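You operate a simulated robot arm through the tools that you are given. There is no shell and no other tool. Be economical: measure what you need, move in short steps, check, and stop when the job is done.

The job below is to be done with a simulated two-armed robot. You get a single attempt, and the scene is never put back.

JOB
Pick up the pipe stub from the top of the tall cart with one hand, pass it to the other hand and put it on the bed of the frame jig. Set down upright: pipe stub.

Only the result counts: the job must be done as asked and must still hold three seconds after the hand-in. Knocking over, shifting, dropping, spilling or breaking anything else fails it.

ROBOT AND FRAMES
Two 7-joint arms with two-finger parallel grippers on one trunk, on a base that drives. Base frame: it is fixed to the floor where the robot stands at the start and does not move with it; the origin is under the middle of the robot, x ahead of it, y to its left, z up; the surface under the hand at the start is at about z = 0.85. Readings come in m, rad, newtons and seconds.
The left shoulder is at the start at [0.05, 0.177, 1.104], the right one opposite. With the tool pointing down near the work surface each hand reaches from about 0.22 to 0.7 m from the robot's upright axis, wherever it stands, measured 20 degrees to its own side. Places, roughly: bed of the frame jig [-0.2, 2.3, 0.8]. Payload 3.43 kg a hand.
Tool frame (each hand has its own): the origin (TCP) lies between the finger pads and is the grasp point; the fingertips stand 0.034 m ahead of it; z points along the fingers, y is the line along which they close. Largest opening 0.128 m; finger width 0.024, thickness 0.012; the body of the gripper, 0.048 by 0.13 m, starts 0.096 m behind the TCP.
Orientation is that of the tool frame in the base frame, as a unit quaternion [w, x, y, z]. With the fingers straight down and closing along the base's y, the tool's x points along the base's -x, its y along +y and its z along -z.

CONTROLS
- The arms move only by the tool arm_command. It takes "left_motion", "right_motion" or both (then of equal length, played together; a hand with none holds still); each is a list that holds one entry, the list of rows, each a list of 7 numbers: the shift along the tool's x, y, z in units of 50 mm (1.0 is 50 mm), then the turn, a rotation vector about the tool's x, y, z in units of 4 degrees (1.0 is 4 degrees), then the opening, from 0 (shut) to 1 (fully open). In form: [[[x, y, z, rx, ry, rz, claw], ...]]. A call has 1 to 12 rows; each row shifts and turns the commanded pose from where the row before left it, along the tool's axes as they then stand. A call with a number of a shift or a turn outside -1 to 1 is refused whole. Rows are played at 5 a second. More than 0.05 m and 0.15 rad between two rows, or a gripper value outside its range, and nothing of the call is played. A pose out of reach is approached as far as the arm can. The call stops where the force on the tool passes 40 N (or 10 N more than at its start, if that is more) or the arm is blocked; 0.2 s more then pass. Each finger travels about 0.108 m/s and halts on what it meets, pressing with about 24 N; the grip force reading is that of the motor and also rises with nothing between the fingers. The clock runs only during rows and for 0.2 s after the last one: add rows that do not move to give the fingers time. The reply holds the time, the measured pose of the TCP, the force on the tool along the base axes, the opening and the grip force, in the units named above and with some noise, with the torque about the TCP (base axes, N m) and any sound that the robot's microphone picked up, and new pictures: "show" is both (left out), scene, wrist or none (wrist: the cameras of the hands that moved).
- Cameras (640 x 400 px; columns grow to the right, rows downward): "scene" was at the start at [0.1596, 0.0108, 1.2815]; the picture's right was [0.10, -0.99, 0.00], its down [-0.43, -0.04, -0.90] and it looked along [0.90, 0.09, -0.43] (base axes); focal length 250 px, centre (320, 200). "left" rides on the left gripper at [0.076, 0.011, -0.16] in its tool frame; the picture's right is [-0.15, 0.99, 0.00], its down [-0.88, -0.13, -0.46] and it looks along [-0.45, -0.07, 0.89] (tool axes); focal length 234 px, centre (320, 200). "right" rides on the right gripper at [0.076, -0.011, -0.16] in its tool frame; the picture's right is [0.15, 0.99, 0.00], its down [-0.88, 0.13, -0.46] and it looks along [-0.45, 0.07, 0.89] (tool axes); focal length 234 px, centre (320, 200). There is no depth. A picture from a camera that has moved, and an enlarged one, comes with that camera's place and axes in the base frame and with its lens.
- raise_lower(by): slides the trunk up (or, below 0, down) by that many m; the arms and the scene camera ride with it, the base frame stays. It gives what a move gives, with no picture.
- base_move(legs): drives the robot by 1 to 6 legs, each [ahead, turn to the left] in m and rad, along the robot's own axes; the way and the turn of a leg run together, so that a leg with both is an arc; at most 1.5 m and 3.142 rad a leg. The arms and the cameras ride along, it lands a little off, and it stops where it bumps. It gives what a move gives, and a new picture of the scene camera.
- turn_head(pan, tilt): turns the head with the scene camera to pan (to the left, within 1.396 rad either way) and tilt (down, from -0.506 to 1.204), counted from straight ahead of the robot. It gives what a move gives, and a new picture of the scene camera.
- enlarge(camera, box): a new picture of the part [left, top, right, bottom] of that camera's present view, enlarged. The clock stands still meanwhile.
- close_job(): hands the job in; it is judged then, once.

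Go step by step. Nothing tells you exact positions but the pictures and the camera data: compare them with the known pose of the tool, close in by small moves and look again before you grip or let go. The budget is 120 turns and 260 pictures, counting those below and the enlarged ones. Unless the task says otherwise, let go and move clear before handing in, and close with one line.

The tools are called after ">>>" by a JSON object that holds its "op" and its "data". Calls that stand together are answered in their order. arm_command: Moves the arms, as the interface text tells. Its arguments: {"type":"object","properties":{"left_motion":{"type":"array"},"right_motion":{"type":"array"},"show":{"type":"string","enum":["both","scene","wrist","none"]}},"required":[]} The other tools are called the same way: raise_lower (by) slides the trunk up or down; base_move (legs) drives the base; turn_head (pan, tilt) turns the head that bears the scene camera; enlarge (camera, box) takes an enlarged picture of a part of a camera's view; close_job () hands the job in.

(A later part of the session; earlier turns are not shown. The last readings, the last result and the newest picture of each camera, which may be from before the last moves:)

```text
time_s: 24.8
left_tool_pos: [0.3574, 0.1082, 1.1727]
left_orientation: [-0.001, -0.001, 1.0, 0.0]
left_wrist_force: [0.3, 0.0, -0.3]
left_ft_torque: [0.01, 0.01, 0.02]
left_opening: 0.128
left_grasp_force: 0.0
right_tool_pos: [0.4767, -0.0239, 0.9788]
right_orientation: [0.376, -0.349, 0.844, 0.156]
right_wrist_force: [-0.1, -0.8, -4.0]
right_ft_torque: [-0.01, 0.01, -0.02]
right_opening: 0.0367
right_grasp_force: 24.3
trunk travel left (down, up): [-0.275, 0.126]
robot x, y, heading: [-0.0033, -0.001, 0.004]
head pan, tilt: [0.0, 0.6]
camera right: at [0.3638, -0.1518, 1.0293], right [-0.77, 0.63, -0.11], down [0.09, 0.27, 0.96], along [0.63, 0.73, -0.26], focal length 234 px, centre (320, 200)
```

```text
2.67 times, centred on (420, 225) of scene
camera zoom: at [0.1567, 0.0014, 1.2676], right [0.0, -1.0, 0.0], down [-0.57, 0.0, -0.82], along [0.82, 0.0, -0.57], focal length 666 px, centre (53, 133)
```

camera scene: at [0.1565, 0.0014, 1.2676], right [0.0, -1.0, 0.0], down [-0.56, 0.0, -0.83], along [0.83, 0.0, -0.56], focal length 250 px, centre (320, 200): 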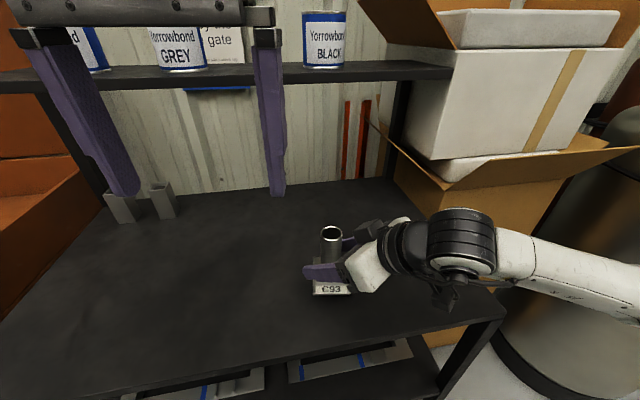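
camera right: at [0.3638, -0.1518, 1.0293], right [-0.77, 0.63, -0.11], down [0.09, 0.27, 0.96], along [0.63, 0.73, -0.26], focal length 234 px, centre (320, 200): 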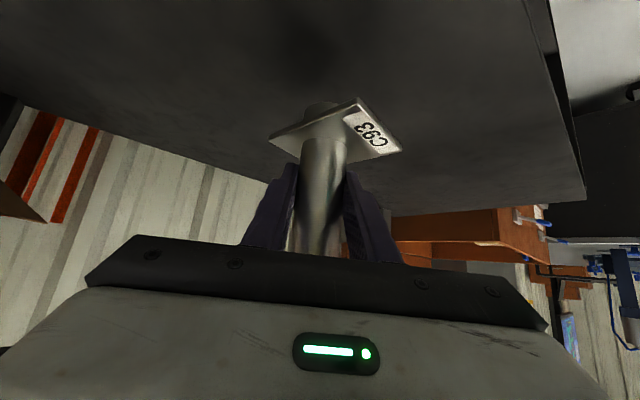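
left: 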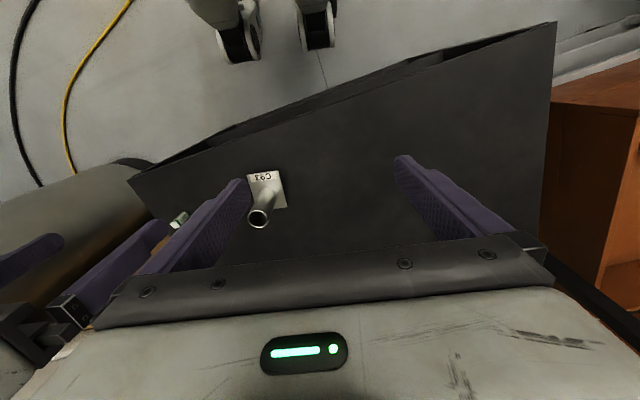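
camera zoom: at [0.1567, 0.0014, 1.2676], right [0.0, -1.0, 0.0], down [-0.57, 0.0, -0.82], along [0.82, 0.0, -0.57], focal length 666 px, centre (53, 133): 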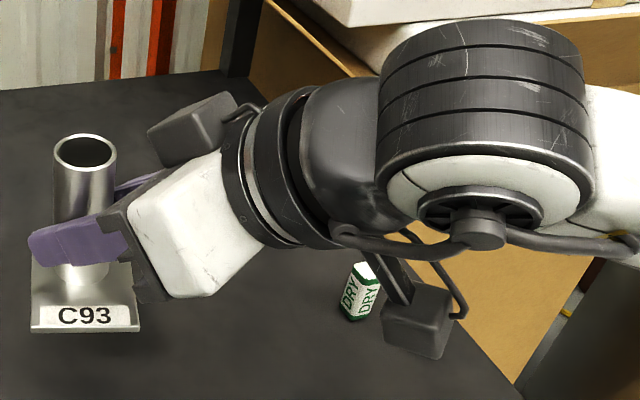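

There is a box on the upper side of the right gripper. I'll yaw the left hand 45°, narrow its fingers and hover high partway, to view that region from the left wrist.

>>> {"op": "arm_command", "data": {"left_motion": [[[0, 0, -0.2, 0, 0, 0.9375, 0.6], [0, 0, -0.2, 0, 0, 0.9375, 0.6], [0, 0, -0.2, 0, 0, 0.9375, 0.6], [0, 0, 0, 0, 0, 0.9375, 0.6], [0, 0, 0, 0, 0, 0.9375, 0.6], [0, 0, 0, 0, 0, 0.9375, 0.6], [-0.2, 0, 0, 0, 0, 0.9375, 0.6], [-0.3, 0, 0, 0, 0, 0.9375, 0.6], [-0.3, 0, 0, 0, 0, 0.9375, 0.6], [-0.3, 0, 0, 0, 0, 0.9375, 0.6], [-0.3, 0, 0, 0, 0, 0.9375, 0.6], [-0.3, 0, 0, 0, 0, 0.9375, 0.6]]], "show": "both"}}

```text
time_s: 27.4
left_tool_pos: [0.429, 0.0633, 1.2012]
left_orientation: [0.0, 0.384, 0.923, 0.0]
left_wrist_force: [-0.3, 0.1, -0.2]
left_ft_torque: [0.01, 0.01, 0.01]
left_opening: 0.0765
left_grasp_force: 0.0
right_tool_pos: [0.4768, -0.0243, 0.978]
right_orientation: [0.375, -0.349, 0.844, 0.156]
right_wrist_force: [0.5, 0.3, -3.2]
right_ft_torque: [-0.01, -0.01, -0.01]
right_opening: 0.0366
right_grasp_force: 23.7
trunk travel left (down, up): [-0.275, 0.126]
robot x, y, heading: [0.0004, -0.002, 0.002]
head pan, tilt: [0.0, 0.6]
camera scene: at [0.1569, 0.0012, 1.2675], right [0.0, -1.0, 0.0], down [-0.57, 0.0, -0.82], along [0.82, 0.0, -0.57], focal length 250 px, centre (320, 200)
camera left: at [0.3826, 0.1249, 1.3601], right [0.8, 0.59, 0.0], down [0.53, -0.72, 0.46], along [0.27, -0.37, -0.89], focal length 234 px, centre (320, 200)
```

scene: 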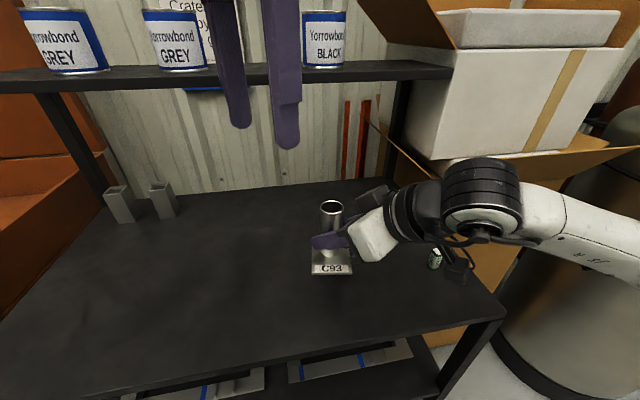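
left: 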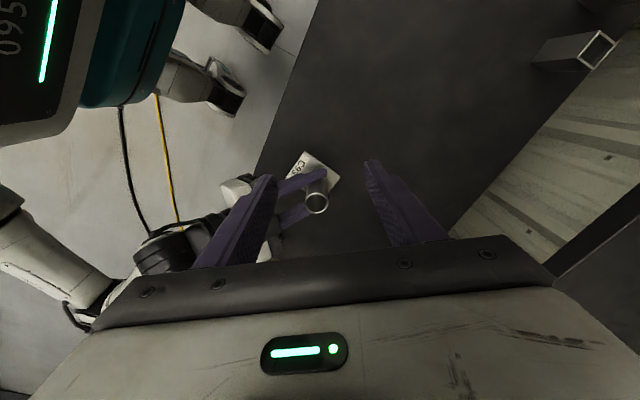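

>>> {"op": "enlarge", "data": {"camera": "left", "box": [190, 140, 350, 260]}}

>>> {"op": "enlarge", "data": {"camera": "scene", "box": [290, 160, 490, 300]}}

```text
3.33 times, centred on (270, 200) of left
camera zoom: at [0.3826, 0.1249, 1.3601], right [0.8, 0.59, 0.0], down [0.53, -0.72, 0.46], along [0.27, -0.37, -0.89], focal length 781 px, centre (487, 200)
```

zoom: 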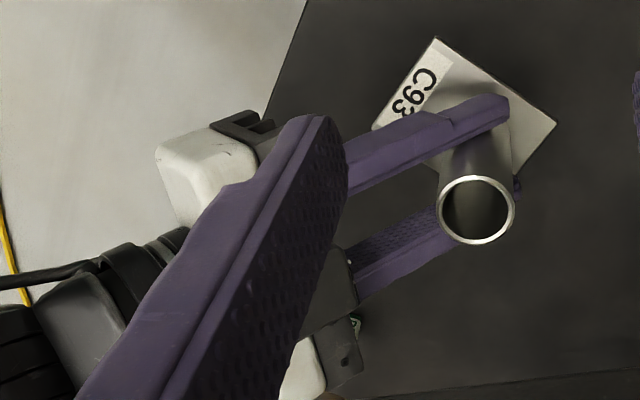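

```text
2.86 times, centred on (390, 230) of scene
camera zoom: at [0.1569, 0.0012, 1.2675], right [0.0, -1.0, 0.0], down [-0.57, 0.0, -0.82], along [0.82, 0.0, -0.57], focal length 713 px, centre (120, 114)
```

zoom: 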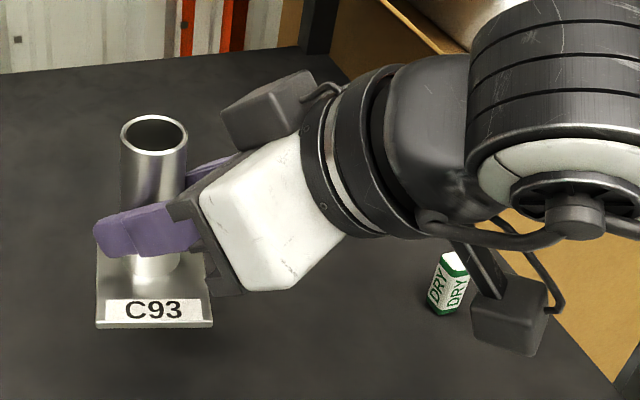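

The left finger hides that box from view. I'll open the left hand to see past the finger.

>>> {"op": "arm_command", "data": {"left_motion": [[[0, 0, 0, 0, 0, 0, 1], [0, 0, 0, 0, 0, 0, 1], [0, 0, 0, 0, 0, 0, 1]]], "show": "none"}}

>>> {"op": "enlarge", "data": {"camera": "left", "box": [190, 140, 350, 260]}}

```text
time_s: 28.2
left_tool_pos: [0.4282, 0.0635, 1.2005]
left_orientation: [0.0, 0.383, 0.924, 0.0]
left_wrist_force: [0.1, -0.7, -0.8]
left_ft_torque: [-0.02, -0.03, -0.01]
left_opening: 0.1279
left_grasp_force: 0.0
right_tool_pos: [0.4777, -0.0253, 0.9791]
right_orientation: [0.376, -0.349, 0.845, 0.155]
right_wrist_force: [0.5, 0.7, -3.5]
right_ft_torque: [-0.01, -0.01, 0.01]
right_opening: 0.0365
right_grasp_force: 24.5
trunk travel left (down, up): [-0.275, 0.126]
robot x, y, heading: [0.0023, -0.0004, -0.0]
head pan, tilt: [0.0, 0.6]
```

```text
3.33 times, centred on (270, 200) of left
camera zoom: at [0.3821, 0.125, 1.3602], right [0.8, 0.6, 0.0], down [0.53, -0.71, 0.46], along [0.27, -0.37, -0.89], focal length 781 px, centre (487, 200)
```

zoom: 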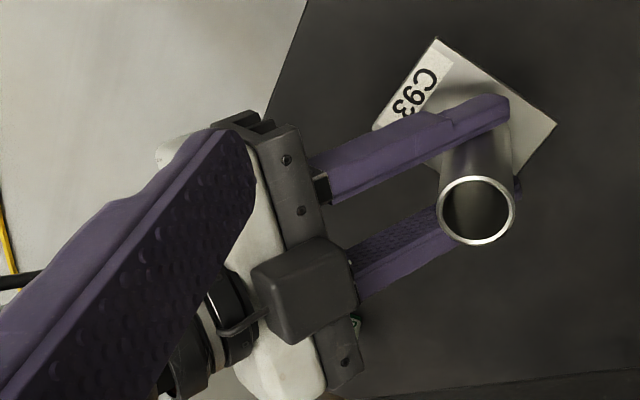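

The box corner is near h ≈ -0.05 from the tube axis at z ≈ 1.083, so the left hand must come down with a narrow opening of about 52 mm. Both cameras agree on the tube axis at about [0.481, -0.020]. I'll hover above it first.

>>> {"op": "arm_command", "data": {"left_motion": [[[0, 0, 0, 0, 0, 0, 0.41], [0, 0, 0, 0, 0, 0, 0.41], [0, 0, 0, 0, 0, 0, 0.41], [-0.48, -0.1, 0, 0, 0, 0, 0.41], [-0.48, -0.1, 0, 0, 0, 0, 0.41], [-0.48, -0.1, 0, 0, 0, 0, 0.41], [-0.48, -0.1, 0, 0, 0, 0, 0.41], [0, 0, 0.5, 0, 0, 0, 0.41], [0, 0, 0.5, 0, 0, 0, 0.41], [0, 0, 0.5, 0, 0, 0, 0.41], [0, 0, 0.4, 0, 0, 0, 0.41], [0, 0, 0, 0, 0, 0, 0.41]]], "show": "both"}}

>>> {"op": "enlarge", "data": {"camera": "scene", "box": [250, 100, 450, 300]}}

```text
time_s: 30.8
left_tool_pos: [0.4812, -0.0182, 1.1079]
left_orientation: [0.0, 0.382, 0.924, -0.001]
left_wrist_force: [-0.5, 0.3, 0.6]
left_ft_torque: [-0.01, 0.0, -0.02]
left_opening: 0.0526
left_grasp_force: 0.0
right_tool_pos: [0.4764, -0.0248, 0.9774]
right_orientation: [0.375, -0.349, 0.844, 0.156]
right_wrist_force: [0.2, -0.2, -3.4]
right_ft_torque: [-0.01, -0.01, 0.01]
right_opening: 0.0364
right_grasp_force: 24.3
trunk travel left (down, up): [-0.275, 0.126]
robot x, y, heading: [-0.0015, 0.0007, -0.005]
head pan, tilt: [0.0, 0.6]
camera scene: at [0.1567, 0.0014, 1.2676], right [0.0, -1.0, 0.0], down [-0.57, 0.0, -0.82], along [0.82, 0.0, -0.57], focal length 250 px, centre (320, 200)
camera left: at [0.4356, 0.0434, 1.2657], right [0.8, 0.6, 0.0], down [0.53, -0.71, 0.46], along [0.27, -0.37, -0.89], focal length 234 px, centre (320, 200)
```

scene: 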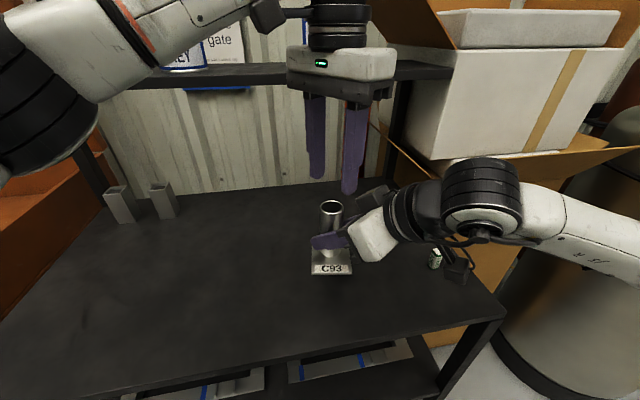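
left: 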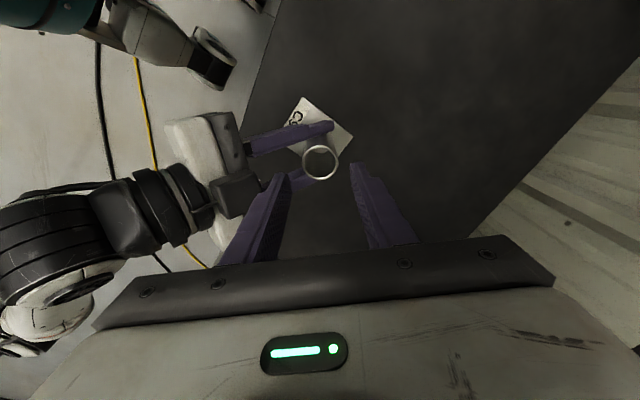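

```text
2.00 times, centred on (350, 200) of scene
camera zoom: at [0.1567, 0.0014, 1.2676], right [0.0, -1.0, 0.0], down [-0.57, 0.0, -0.82], along [0.82, 0.0, -0.57], focal length 499 px, centre (260, 200)
```

zoom: 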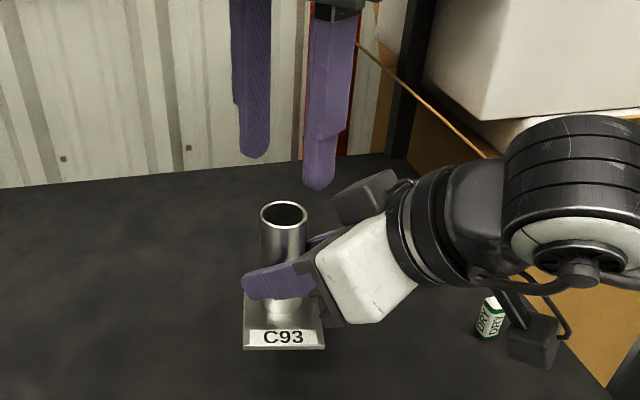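

The left TCP line passes right through the tube centre. I'll descend in two stages, biased 2 mm away from the box.

>>> {"op": "arm_command", "data": {"left_motion": [[[0, 0.03, 0.25, 0, 0, 0, 0.41], [0, 0, 0.25, 0, 0, 0, 0.41], [0, 0, 0.25, 0, 0, 0, 0.41], [0, 0, 0.25, 0, 0, 0, 0.41], [0, 0, 0.2, 0, 0, 0, 0.41], [0, 0, 0, 0, 0, 0, 0.41]]], "show": "both"}}

>>> {"op": "enlarge", "data": {"camera": "scene", "box": [250, 100, 450, 300]}}

>>> {"op": "enlarge", "data": {"camera": "left", "box": [180, 90, 420, 270]}}

```text
time_s: 32.2
left_tool_pos: [0.4829, -0.0166, 1.0477]
left_orientation: [0.0, 0.383, 0.924, 0.0]
left_wrist_force: [0.1, 0.6, -0.1]
left_ft_torque: [-0.01, 0.0, 0.03]
left_opening: 0.0527
left_grasp_force: 0.1
right_tool_pos: [0.4767, -0.0241, 0.9788]
right_orientation: [0.376, -0.349, 0.844, 0.156]
right_wrist_force: [-0.3, 0.6, -3.7]
right_ft_torque: [0.0, 0.0, 0.01]
right_opening: 0.0367
right_grasp_force: 23.9
trunk travel left (down, up): [-0.275, 0.126]
robot x, y, heading: [-0.0005, -0.0006, -0.001]
head pan, tilt: [0.0, 0.6]
camera scene: at [0.1567, 0.0014, 1.2676], right [0.0, -1.0, 0.0], down [-0.57, 0.0, -0.82], along [0.82, 0.0, -0.57], focal length 250 px, centre (320, 200)
camera left: at [0.4365, 0.0448, 1.2057], right [0.8, 0.6, 0.0], down [0.53, -0.71, 0.46], along [0.27, -0.37, -0.89], focal length 234 px, centre (320, 200)
```

scene: 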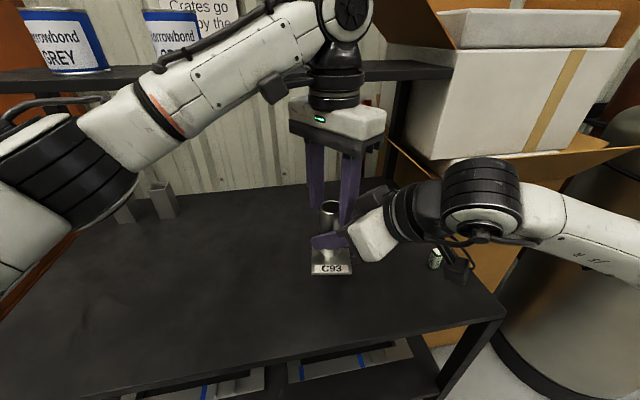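
left: 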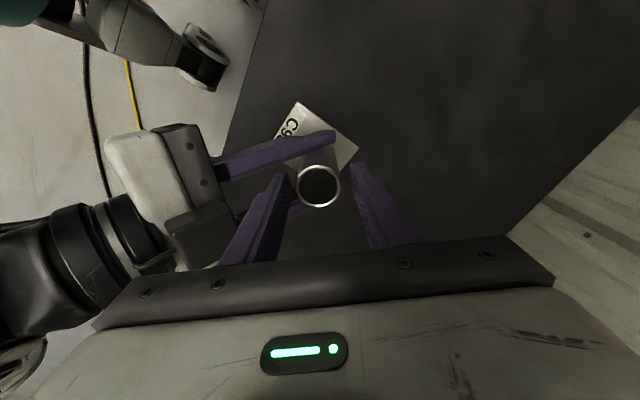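

```text
2.00 times, centred on (350, 200) of scene
camera zoom: at [0.1567, 0.0014, 1.2676], right [0.0, -1.0, 0.0], down [-0.57, 0.0, -0.82], along [0.82, 0.0, -0.57], focal length 499 px, centre (260, 200)
```

zoom: 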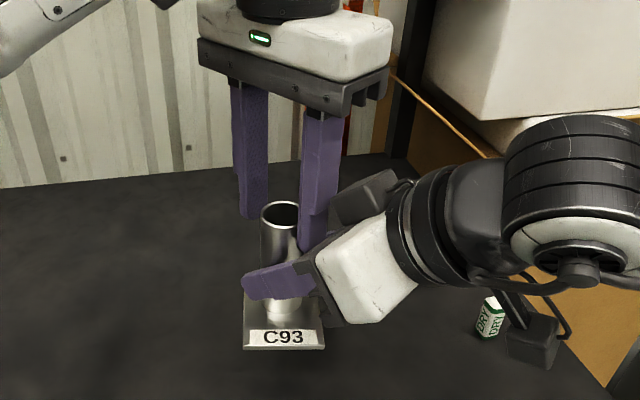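

```text
2.22 times, centred on (300, 180) of left
camera zoom: at [0.4365, 0.0448, 1.2057], right [0.8, 0.6, 0.0], down [0.53, -0.71, 0.46], along [0.27, -0.37, -0.89], focal length 520 px, centre (364, 244)
```

zoom: 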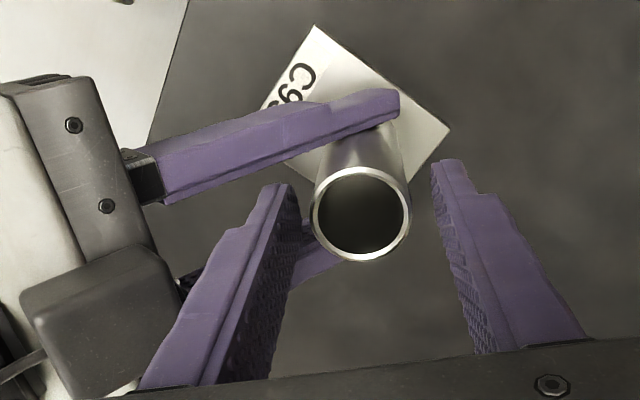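

Alignment is good and the gap to the box is adequate. I'll descend the last 32 mm slowly.

>>> {"op": "arm_command", "data": {"left_motion": [[[0, 0, 0.16, 0, 0, 0, 0.41], [0, 0, 0.16, 0, 0, 0, 0.41], [0, 0, 0.16, 0, 0, 0, 0.41], [0, 0, 0.16, 0, 0, 0, 0.41], [0, 0, 0, 0, 0, 0, 0.41]]], "show": "both"}}

>>> {"op": "enlarge", "data": {"camera": "left", "box": [180, 90, 420, 270]}}

>>> {"op": "enlarge", "data": {"camera": "scene", "box": [250, 100, 450, 300]}}

```text
time_s: 33.4
left_tool_pos: [0.4826, -0.0174, 1.0163]
left_orientation: [0.0, 0.383, 0.924, -0.001]
left_wrist_force: [0.5, -0.7, -0.6]
left_ft_torque: [-0.01, 0.0, -0.01]
left_opening: 0.0526
left_grasp_force: 0.1
right_tool_pos: [0.4759, -0.0245, 0.9786]
right_orientation: [0.376, -0.349, 0.844, 0.156]
right_wrist_force: [-1.4, -0.8, -2.6]
right_ft_torque: [0.01, -0.01, -0.02]
right_opening: 0.0366
right_grasp_force: 23.5
trunk travel left (down, up): [-0.275, 0.126]
robot x, y, heading: [0.0006, -0.0026, 0.007]
head pan, tilt: [0.0, 0.6]
camera scene: at [0.1567, 0.0014, 1.2676], right [0.0, -1.0, 0.0], down [-0.57, 0.0, -0.82], along [0.82, 0.0, -0.57], focal length 250 px, centre (320, 200)
camera left: at [0.4366, 0.0447, 1.1735], right [0.8, 0.6, 0.0], down [0.53, -0.71, 0.46], along [0.27, -0.37, -0.89], focal length 234 px, centre (320, 200)
```

scene: 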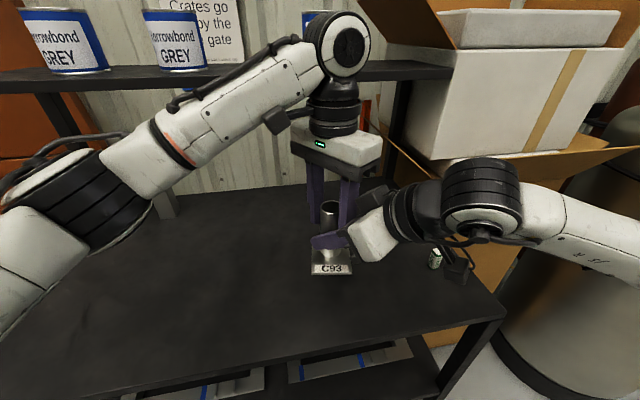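
left: 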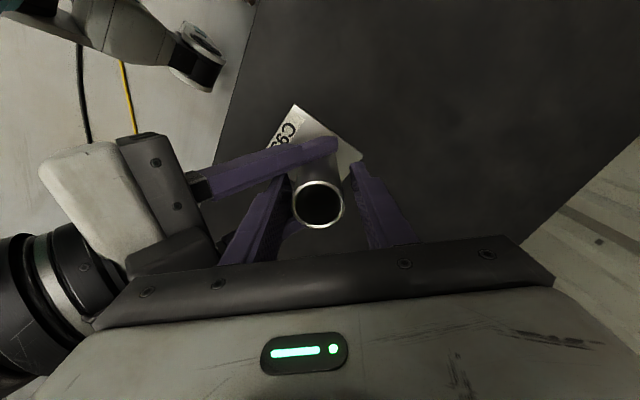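

```text
2.22 times, centred on (300, 180) of left
camera zoom: at [0.4366, 0.0447, 1.1735], right [0.8, 0.6, 0.0], down [0.53, -0.71, 0.46], along [0.27, -0.37, -0.89], focal length 520 px, centre (364, 244)
```

zoom: 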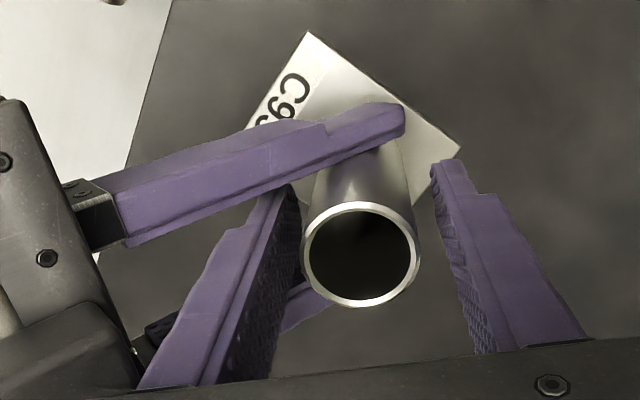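

```text
2.00 times, centred on (350, 200) of scene
camera zoom: at [0.1567, 0.0014, 1.2676], right [0.0, -1.0, 0.0], down [-0.57, 0.0, -0.82], along [0.82, 0.0, -0.57], focal length 499 px, centre (260, 200)
```

zoom: 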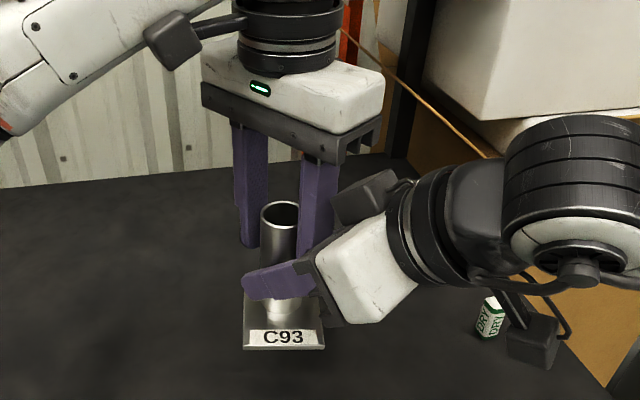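

The left fingers straddle the tube, with the near one between the right fingers. I'll close the left hand with a 1.5 mm recentring.

>>> {"op": "arm_command", "data": {"left_motion": [[[0, -0.03, 0, 0, 0, 0, 0.41], [0, 0, 0, 0, 0, 0, 0.33], [0, 0, 0, 0, 0, 0, 0.2], [0, 0, 0, 0, 0, 0, 0], [0, 0, 0, 0, 0, 0, 0], [0, 0, 0, 0, 0, 0, 0]]], "show": "none"}}

>>> {"op": "enlarge", "data": {"camera": "left", "box": [180, 90, 420, 270]}}

>>> {"op": "enlarge", "data": {"camera": "scene", "box": [250, 100, 450, 300]}}

```text
time_s: 34.8
left_tool_pos: [0.4819, -0.019, 1.0154]
left_orientation: [0.0, 0.383, 0.924, -0.001]
left_wrist_force: [-1.2, -0.5, 0.6]
left_ft_torque: [0.03, 0.0, 0.03]
left_opening: 0.0366
left_grasp_force: 24.0
right_tool_pos: [0.4762, -0.0242, 0.9779]
right_orientation: [0.375, -0.349, 0.844, 0.156]
right_wrist_force: [0.9, -0.4, -3.5]
right_ft_torque: [-0.07, 0.05, -0.04]
right_opening: 0.0365
right_grasp_force: 23.7
trunk travel left (down, up): [-0.275, 0.126]
robot x, y, heading: [-0.0, 0.0037, -0.0]
head pan, tilt: [0.0, 0.6]
```

```text
2.22 times, centred on (300, 180) of left
camera zoom: at [0.4356, 0.0435, 1.1736], right [0.8, 0.6, 0.0], down [0.53, -0.71, 0.46], along [0.27, -0.37, -0.89], focal length 520 px, centre (364, 244)
```

zoom: 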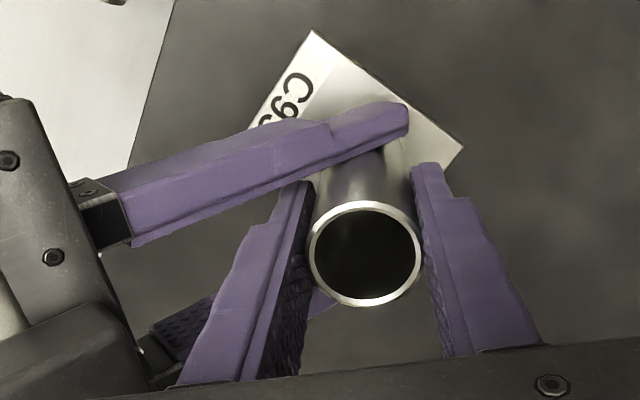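

```text
2.00 times, centred on (350, 200) of scene
camera zoom: at [0.1567, 0.0014, 1.2676], right [0.0, -1.0, 0.0], down [-0.57, 0.0, -0.82], along [0.82, 0.0, -0.57], focal length 499 px, centre (260, 200)
```

zoom: 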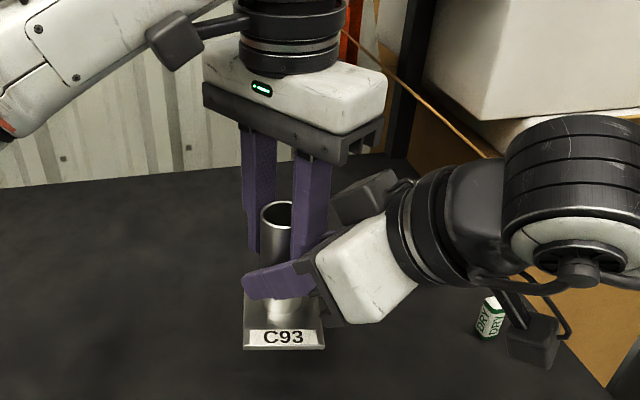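

Both hands hold the tube. I'll open the right hand gradually and back it out along its axis.

>>> {"op": "arm_command", "data": {"right_motion": [[[0, 0, 0, 0, 0, 0, 0.3], [0, 0, 0, 0, 0, 0, 0.36], [0, 0, 0, 0, 0, 0, 0.45], [0, 0, 0, 0, 0, 0, 0.55], [0, 0, 0, 0, 0, 0, 0.62], [0, 0, 0, 0, 0, 0, 0.62]]], "show": "none"}}

>>> {"op": "enlarge", "data": {"camera": "scene", "box": [250, 100, 450, 300]}}

>>> {"op": "enlarge", "data": {"camera": "left", "box": [180, 90, 420, 270]}}

```text
time_s: 36.2
left_tool_pos: [0.482, -0.0192, 1.0155]
left_orientation: [0.0, 0.382, 0.924, 0.0]
left_wrist_force: [-0.3, 0.1, 0.7]
left_ft_torque: [0.0, -0.01, -0.02]
left_opening: 0.0368
left_grasp_force: 23.9
right_tool_pos: [0.4772, -0.0245, 0.9783]
right_orientation: [0.376, -0.349, 0.844, 0.156]
right_wrist_force: [0.2, -0.3, 0.0]
right_ft_torque: [-0.01, 0.01, 0.03]
right_opening: 0.0798
right_grasp_force: 0.1
trunk travel left (down, up): [-0.275, 0.126]
robot x, y, heading: [0.0025, 0.0049, -0.0]
head pan, tilt: [0.0, 0.6]
```

```text
2.00 times, centred on (350, 200) of scene
camera zoom: at [0.1567, 0.0014, 1.2676], right [0.0, -1.0, 0.0], down [-0.57, 0.0, -0.82], along [0.82, 0.0, -0.57], focal length 499 px, centre (260, 200)
```

zoom: 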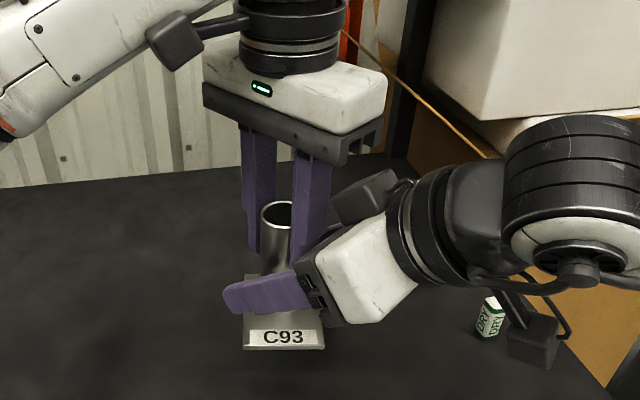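

```text
2.22 times, centred on (300, 180) of left
camera zoom: at [0.4356, 0.0435, 1.1737], right [0.8, 0.6, 0.0], down [0.53, -0.71, 0.46], along [0.27, -0.37, -0.89], focal length 520 px, centre (364, 244)
```

zoom: 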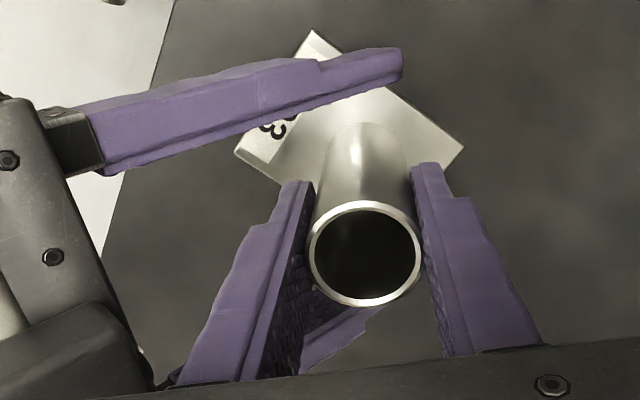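

The left hand holds it with no slip. Now I'll retreat the right hand.

>>> {"op": "arm_command", "data": {"right_motion": [[[0, 0, -0.2, 0, 0, 0, 0.62], [0, 0, -0.3, 0, 0, 0, 0.62], [0, 0, -0.4, 0, 0, 0, 0.62], [0, 0, -0.5, 0, 0, 0, 0.62], [0, 0, -0.5, 0, 0, 0, 0.62], [0, 0, -0.5, 0, 0, 0, 0.62], [0, 0, -0.4, 0, 0, 0, 0.62], [0, 0, -0.2, 0, 0, 0, 0.62]]], "show": "both"}}

>>> {"op": "enlarge", "data": {"camera": "scene", "box": [250, 100, 450, 300]}}

```text
time_s: 38.0
left_tool_pos: [0.4812, -0.0181, 1.0146]
left_orientation: [0.0, 0.382, 0.924, -0.001]
left_wrist_force: [0.4, -0.2, -0.6]
left_ft_torque: [-0.06, -0.01, -0.01]
left_opening: 0.0364
left_grasp_force: 23.9
right_tool_pos: [0.3956, -0.1027, 1.0782]
right_orientation: [0.376, -0.349, 0.844, 0.156]
right_wrist_force: [-0.3, -0.1, -0.9]
right_ft_torque: [0.01, -0.01, -0.01]
right_opening: 0.0793
right_grasp_force: 0.0
trunk travel left (down, up): [-0.275, 0.126]
robot x, y, heading: [0.0001, -0.0008, -0.006]
head pan, tilt: [0.0, 0.6]
camera scene: at [0.1567, 0.0014, 1.2676], right [0.0, -1.0, 0.0], down [-0.57, 0.0, -0.82], along [0.82, 0.0, -0.57], focal length 250 px, centre (320, 200)
camera right: at [0.2844, -0.2307, 1.1295], right [-0.77, 0.63, -0.11], down [0.09, 0.27, 0.96], along [0.63, 0.73, -0.26], focal length 234 px, centre (320, 200)
```

scene: 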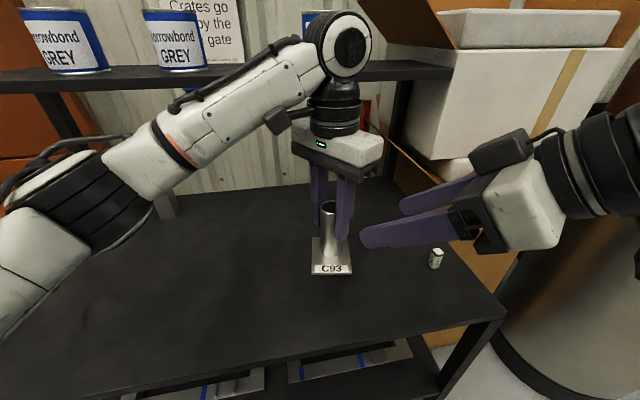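
right: 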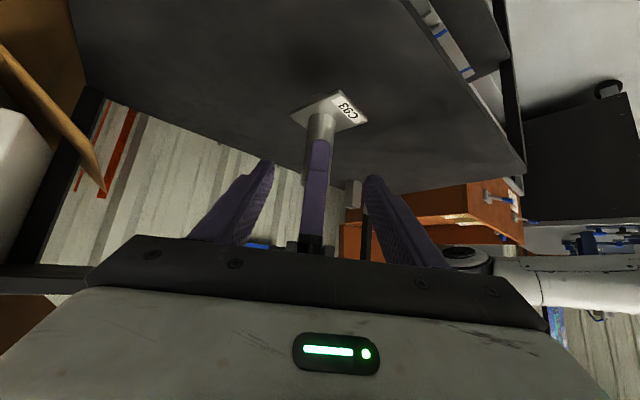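

```text
2.00 times, centred on (350, 200) of scene
camera zoom: at [0.1567, 0.0014, 1.2676], right [0.0, -1.0, 0.0], down [-0.57, 0.0, -0.82], along [0.82, 0.0, -0.57], focal length 499 px, centre (260, 200)
```

zoom: 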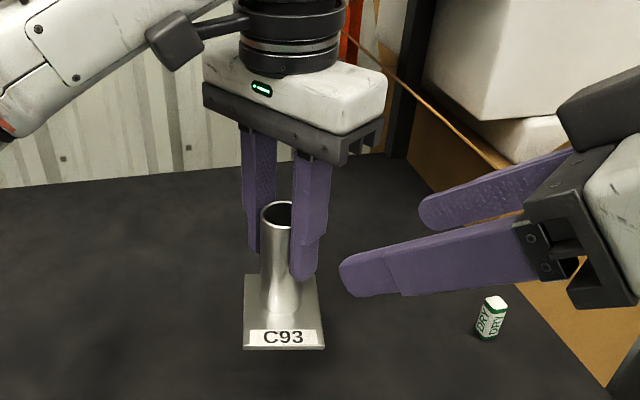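

The left hand holds the stub alone and it hasn't slipped. I'll lift it gently with a ramp while retracting the right arm, then check.

>>> {"op": "arm_command", "data": {"left_motion": [[[0, 0, -0.03, 0, 0, 0, 0], [0, 0, -0.06, 0, 0, 0, 0], [0, 0, -0.09, 0, 0, 0, 0], [0, 0, -0.12, 0, 0, 0, 0], [0, 0, -0.14, 0, 0, 0, 0], [0, 0, -0.14, 0, 0, 0, 0], [0, 0, -0.14, 0, 0, 0, 0], [0, 0, -0.12, 0, 0, 0, 0], [0, 0, -0.1, 0, 0, 0, 0], [0, 0, -0.07, 0, 0, 0, 0], [0, 0, -0.04, 0, 0, 0, 0], [0, 0, -0.02, 0, 0, 0, 0]]], "right_motion": [[[0.03, -0.07, -0.1, 0, 0, 0, 0.6], [0.05, -0.12, -0.18, 0, 0, 0, 0.6], [0.05, -0.12, -0.18, 0, 0, 0, 0.6], [0.05, -0.12, -0.18, 0, 0, 0, 0.6], [0.05, -0.12, -0.18, 0, 0, 0, 0.6], [0.05, -0.12, -0.18, 0, 0, 0, 0.6], [0.05, -0.12, -0.18, 0, 0, 0, 0.6], [0.05, -0.12, -0.18, 0, 0, 0, 0.6], [0.05, -0.12, -0.18, 0, 0, 0, 0.6], [0.05, -0.12, -0.18, 0, 0, 0, 0.6], [0.05, -0.12, -0.18, 0, 0, 0, 0.6], [0.03, -0.07, -0.1, 0, 0, 0, 0.6]]], "show": "scene"}}

>>> {"op": "enlarge", "data": {"camera": "left", "box": [180, 90, 420, 270]}}

```text
time_s: 40.6
left_tool_pos: [0.4809, -0.0187, 1.0702]
left_orientation: [0.0, 0.382, 0.924, 0.0]
left_wrist_force: [0.5, -0.5, -3.2]
left_ft_torque: [0.01, -0.01, 0.01]
left_opening: 0.0368
left_grasp_force: 24.1
right_tool_pos: [0.379, -0.2169, 1.1252]
right_orientation: [0.374, -0.349, 0.844, 0.156]
right_wrist_force: [0.2, -0.3, 0.4]
right_ft_torque: [0.0, -0.03, -0.01]
right_opening: 0.0769
right_grasp_force: 0.0
trunk travel left (down, up): [-0.275, 0.126]
robot x, y, heading: [-0.0024, -0.0002, -0.001]
head pan, tilt: [0.0, 0.6]
camera scene: at [0.1567, 0.0014, 1.2676], right [0.0, -1.0, 0.0], down [-0.57, 0.0, -0.82], along [0.82, 0.0, -0.57], focal length 250 px, centre (320, 200)
```

scene: 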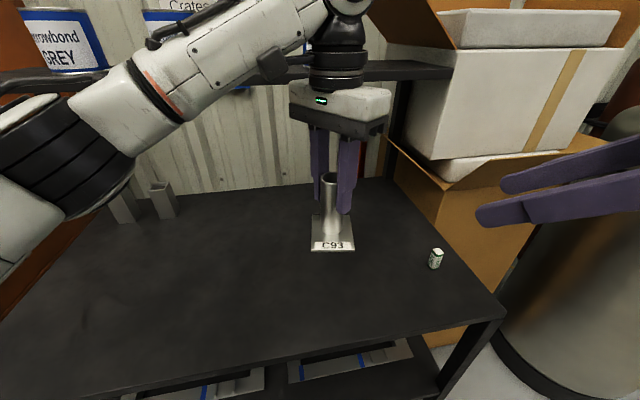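

```text
2.22 times, centred on (300, 180) of left
camera zoom: at [0.4355, 0.0431, 1.2272], right [0.8, 0.6, 0.0], down [0.53, -0.71, 0.46], along [0.27, -0.37, -0.89], focal length 520 px, centre (364, 244)
```

zoom: 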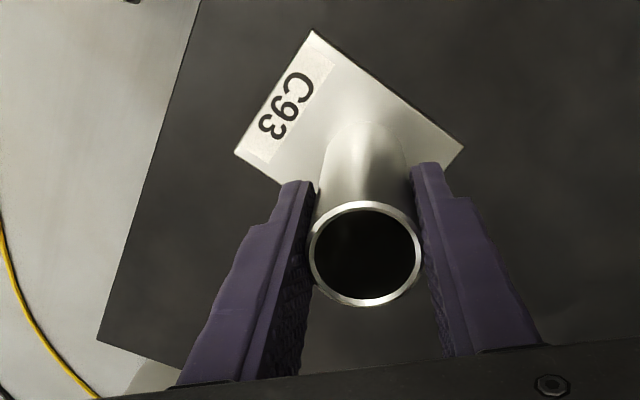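

There's no slip and the 3.2 N load is now on the left hand. I'll draw it gently back towards the robot, then reverse away from the cart.

>>> {"op": "arm_command", "data": {"left_motion": [[[0.05, 0, 0, 0, 0, 0, 0], [0.1, 0, 0, 0, 0, 0, 0], [0.15, 0, 0, 0, 0, 0, 0], [0.2, 0, -0.05, 0, 0, 0, 0], [0.24, 0, -0.1, 0, 0, 0, 0], [0.24, 0, -0.12, 0, 0, 0, 0], [0.24, 0, -0.12, 0, 0, 0, 0], [0.24, 0, -0.12, 0, 0, 0, 0], [0.2, 0, -0.1, 0, 0, 0, 0], [0.15, 0, -0.06, 0, 0, 0, 0], [0.1, 0, -0.03, 0, 0, 0, 0], [0.05, 0, 0, 0, 0, 0, 0]]], "show": "none"}}

>>> {"op": "base_move", "data": {"legs": [[-0.2, 0]]}}

>>> {"op": "enlarge", "data": {"camera": "left", "box": [180, 90, 420, 270]}}

```text
time_s: 43.2
left_tool_pos: [0.411, 0.0506, 1.1032]
left_orientation: [0.0, 0.382, 0.924, -0.001]
left_wrist_force: [-0.5, 0.0, -3.0]
left_ft_torque: [-0.02, -0.02, -0.01]
left_opening: 0.0369
left_grasp_force: 24.3
right_tool_pos: [0.3802, -0.2165, 1.1245]
right_orientation: [0.375, -0.35, 0.844, 0.156]
right_wrist_force: [-0.6, 0.1, 0.7]
right_ft_torque: [0.05, 0.01, -0.01]
right_opening: 0.0767
right_grasp_force: 0.1
trunk travel left (down, up): [-0.275, 0.126]
robot x, y, heading: [0.0002, 0.0005, 0.009]
head pan, tilt: [0.0, 0.6]
```

```text
time_s: 44.8
left_tool_pos: [0.2107, 0.0501, 1.1039]
left_orientation: [0.001, 0.383, 0.924, -0.001]
left_wrist_force: [-0.2, 0.1, -3.0]
left_ft_torque: [0.0, -0.07, 0.01]
left_opening: 0.0366
left_grasp_force: 23.6
right_tool_pos: [0.1777, -0.2169, 1.125]
right_orientation: [0.376, -0.348, 0.845, 0.155]
right_wrist_force: [0.2, 0.0, -0.4]
right_ft_torque: [0.01, -0.01, 0.01]
right_opening: 0.0767
right_grasp_force: 0.1
trunk travel left (down, up): [-0.275, 0.126]
robot x, y, heading: [-0.2047, -0.0, 0.0]
head pan, tilt: [0.0, 0.6]
camera scene: at [-0.0447, 0.0013, 1.2677], right [0.0, -1.0, 0.0], down [-0.56, 0.0, -0.83], along [0.83, 0.0, -0.56], focal length 250 px, centre (320, 200)
```

scene: 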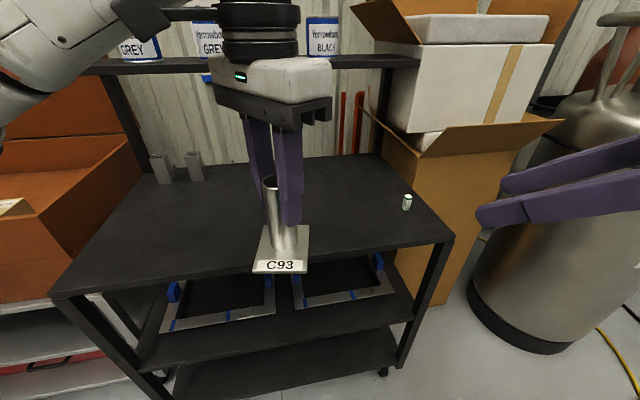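

```text
2.22 times, centred on (300, 180) of left
camera zoom: at [0.1649, 0.1121, 1.2624], right [0.8, 0.59, 0.0], down [0.53, -0.72, 0.46], along [0.27, -0.37, -0.89], focal length 520 px, centre (364, 244)
```

zoom: 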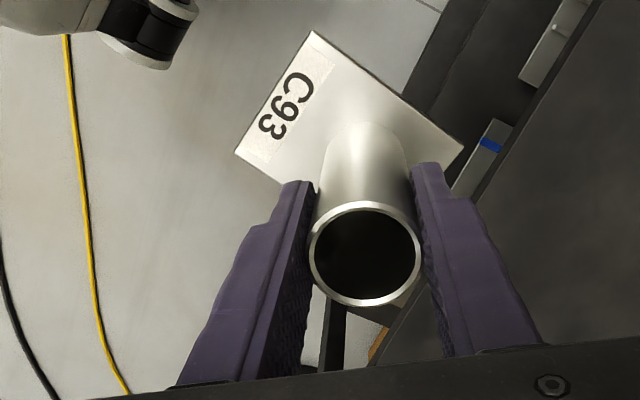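

Driving doesn't disturb the grip. I'll back off a bit more and look to the left for the route.

>>> {"op": "base_move", "data": {"legs": [[-0.25, 0]]}}

>>> {"op": "turn_head", "data": {"pan": 1.39, "tilt": 0.45}}

```text
time_s: 46.6
left_tool_pos: [-0.0358, 0.0498, 1.1037]
left_orientation: [0.0, 0.384, 0.923, 0.0]
left_wrist_force: [0.3, 0.2, -2.5]
left_ft_torque: [0.02, -0.02, 0.01]
left_opening: 0.0366
left_grasp_force: 23.8
right_tool_pos: [-0.0693, -0.2169, 1.1256]
right_orientation: [0.376, -0.347, 0.845, 0.155]
right_wrist_force: [-0.3, -0.4, -1.0]
right_ft_torque: [-0.01, -0.05, -0.01]
right_opening: 0.0769
right_grasp_force: 0.0
trunk travel left (down, up): [-0.275, 0.126]
robot x, y, heading: [-0.4479, 0.0017, -0.002]
head pan, tilt: [0.0, 0.6]
camera scene: at [-0.2904, 0.0018, 1.2677], right [0.0, -1.0, 0.0], down [-0.56, 0.0, -0.83], along [0.83, 0.0, -0.56], focal length 250 px, centre (320, 200)
```

scene: 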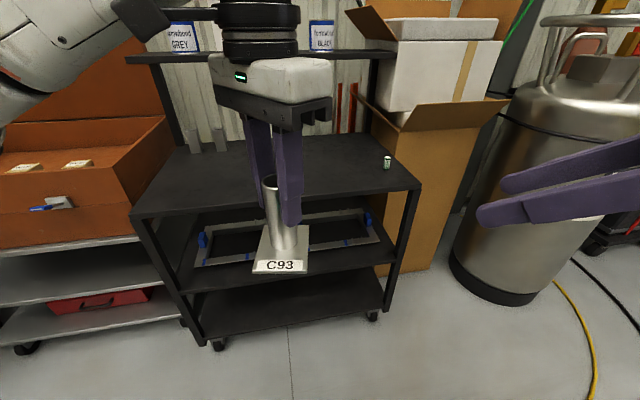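

```text
time_s: 48.1
left_tool_pos: [-0.0356, 0.0502, 1.1039]
left_orientation: [0.0, 0.384, 0.923, -0.001]
left_wrist_force: [0.6, 0.6, -3.1]
left_ft_torque: [-0.02, 0.0, 0.0]
left_opening: 0.0368
left_grasp_force: 23.6
right_tool_pos: [-0.0683, -0.2159, 1.1248]
right_orientation: [0.376, -0.347, 0.845, 0.155]
right_wrist_force: [0.6, -0.2, 0.8]
right_ft_torque: [0.05, 0.0, 0.03]
right_opening: 0.0767
right_grasp_force: 0.0
trunk travel left (down, up): [-0.275, 0.126]
robot x, y, heading: [-0.4466, -0.001, 0.002]
head pan, tilt: [1.389, 0.45]
camera scene: at [-0.3614, 0.0923, 1.2812], right [0.98, -0.18, 0.0], down [-0.08, -0.43, -0.9], along [0.17, 0.89, -0.44], focal length 250 px, centre (320, 200)
```

scene: 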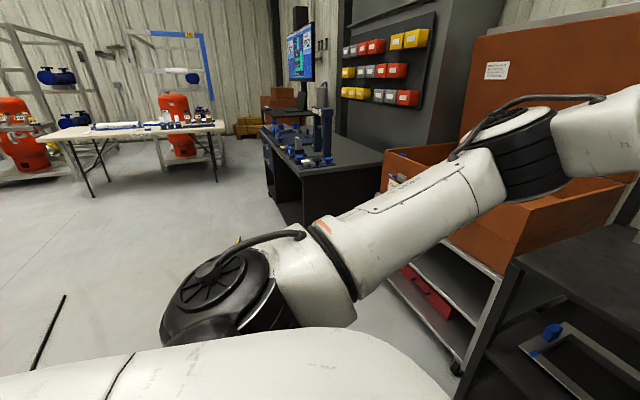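

The floor to the left is free. I'll turn left and drive towards the lane on the west side of the jig bench.

>>> {"op": "base_move", "data": {"legs": [[0, 0.86], [0, 0.86], [1.2, 0]]}}

>>> {"op": "turn_head", "data": {"pan": -0.5, "tilt": 0.4}}

>>> {"op": "enlarge", "data": {"camera": "left", "box": [180, 90, 420, 270]}}

```text
time_s: 58.7
left_tool_pos: [-0.7454, 1.5955, 1.1026]
left_orientation: [0.0, -0.453, 0.891, -0.001]
left_wrist_force: [0.8, -0.3, -3.3]
left_ft_torque: [0.04, 0.01, -0.04]
left_opening: 0.0367
left_grasp_force: 23.7
right_tool_pos: [-0.4762, 1.6035, 1.1244]
right_orientation: [-0.126, 0.869, -0.283, -0.387]
right_wrist_force: [1.1, 0.8, -0.1]
right_ft_torque: [-0.01, 0.01, -0.01]
right_opening: 0.0768
right_grasp_force: 0.1
trunk travel left (down, up): [-0.275, 0.126]
robot x, y, heading: [-0.6336, 1.1951, 1.728]
head pan, tilt: [1.389, 0.45]
camera scene: at [-0.7358, 1.2692, 1.2811], right [0.03, 1.0, 0.0], down [0.44, -0.01, -0.9], along [-0.9, 0.02, -0.44], focal length 250 px, centre (320, 200)
```

scene: 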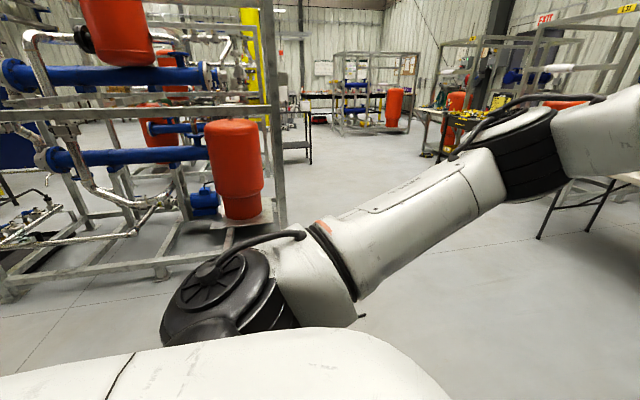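

```text
time_s: 60.6
left_tool_pos: [-0.7453, 1.5942, 1.1037]
left_orientation: [0.001, -0.453, 0.892, -0.002]
left_wrist_force: [0.3, 0.4, -3.4]
left_ft_torque: [-0.04, -0.02, 0.0]
left_opening: 0.0365
left_grasp_force: 23.7
right_tool_pos: [-0.476, 1.6037, 1.1256]
right_orientation: [-0.126, 0.868, -0.284, -0.387]
right_wrist_force: [-0.3, -0.6, -0.3]
right_ft_torque: [0.0, 0.0, 0.01]
right_opening: 0.077
right_grasp_force: 0.0
trunk travel left (down, up): [-0.275, 0.126]
robot x, y, heading: [-0.6324, 1.1965, 1.724]
head pan, tilt: [-0.499, 0.4]
camera scene: at [-0.6126, 1.3538, 1.2858], right [0.94, -0.34, 0.0], down [-0.13, -0.37, -0.92], along [0.31, 0.87, -0.39], focal length 250 px, centre (320, 200)
```

scene: 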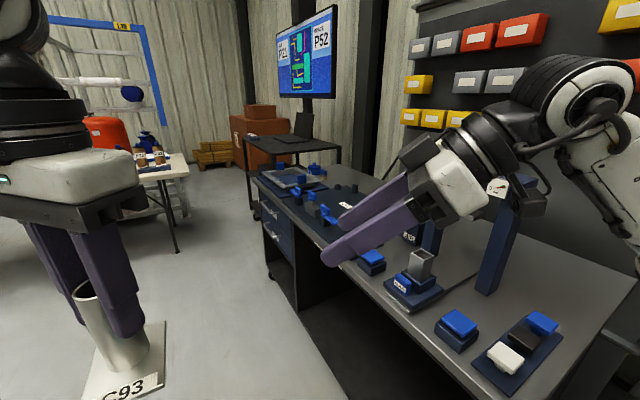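

```text
2.22 times, centred on (300, 180) of left
camera zoom: at [-0.799, 1.5409, 1.2621], right [-0.71, 0.7, 0.0], down [0.62, 0.63, 0.46], along [0.32, 0.32, -0.89], focal length 520 px, centre (364, 244)
```

zoom: 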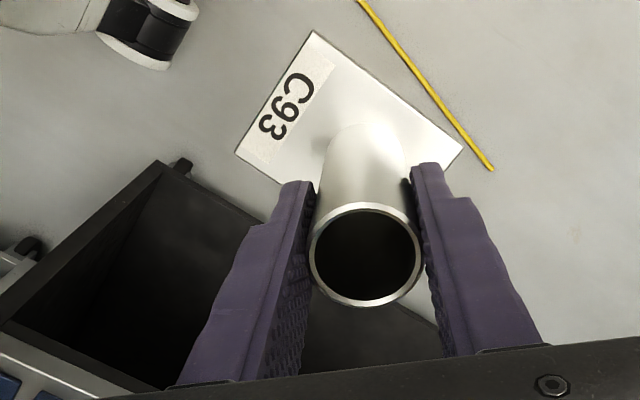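

I'm at (-0.63, 1.20), and the bench's left edge runs from about (-0.37, 1.95) to (-0.51, 2.88). I'll drive on to about (-0.75, 2.04) and turn partway right to view the jig.

>>> {"op": "base_move", "data": {"legs": [[0, -0.022], [0.85, 0], [0, -0.75]]}}

>>> {"op": "turn_head", "data": {"pan": -0.75, "tilt": 0.65}}

```text
time_s: 67.4
left_tool_pos: [-0.5418, 2.3917, 1.1023]
left_orientation: [0.0, -0.08, 0.997, -0.002]
left_wrist_force: [0.0, 0.0, -4.3]
left_ft_torque: [-0.02, 0.01, 0.01]
left_opening: 0.0367
left_grasp_force: 23.8
right_tool_pos: [-0.3421, 2.2081, 1.1258]
right_orientation: [-0.263, 0.696, -0.592, -0.31]
right_wrist_force: [0.5, 0.2, 0.1]
right_ft_torque: [0.0, 0.01, 0.01]
right_opening: 0.0768
right_grasp_force: 0.1
trunk travel left (down, up): [-0.275, 0.126]
robot x, y, heading: [-0.7409, 2.0285, 0.946]
head pan, tilt: [-0.499, 0.4]
camera scene: at [-0.6179, 2.1263, 1.2858], right [0.43, -0.9, 0.0], down [-0.35, -0.17, -0.92], along [0.83, 0.4, -0.39], focal length 250 px, centre (320, 200)
```

scene: 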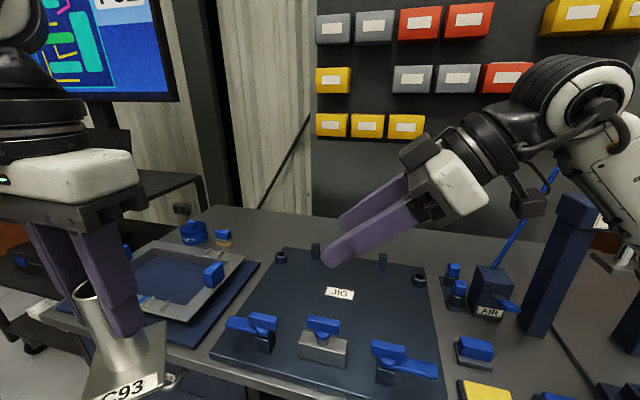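

```text
time_s: 68.2
left_tool_pos: [-0.5404, 2.3923, 1.1045]
left_orientation: [0.0, -0.079, 0.997, -0.001]
left_wrist_force: [-0.3, -0.7, -3.8]
left_ft_torque: [0.04, 0.0, 0.02]
left_opening: 0.0366
left_grasp_force: 24.1
right_tool_pos: [-0.3426, 2.2089, 1.1247]
right_orientation: [-0.264, 0.695, -0.592, -0.311]
right_wrist_force: [-0.1, 0.2, 0.5]
right_ft_torque: [0.02, 0.0, -0.01]
right_opening: 0.077
right_grasp_force: 0.0
trunk travel left (down, up): [-0.275, 0.126]
robot x, y, heading: [-0.7396, 2.0295, 0.946]
head pan, tilt: [-0.75, 0.649]
camera scene: at [-0.6164, 2.1034, 1.2634], right [0.19, -0.98, 0.0], down [-0.59, -0.12, -0.8], along [0.78, 0.15, -0.6], focal length 250 px, centre (320, 200)
```

scene: 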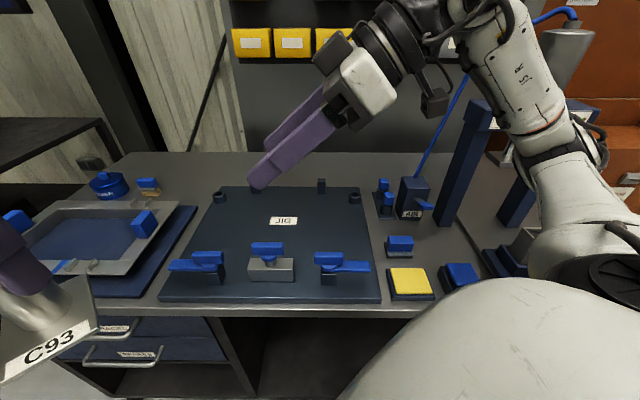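

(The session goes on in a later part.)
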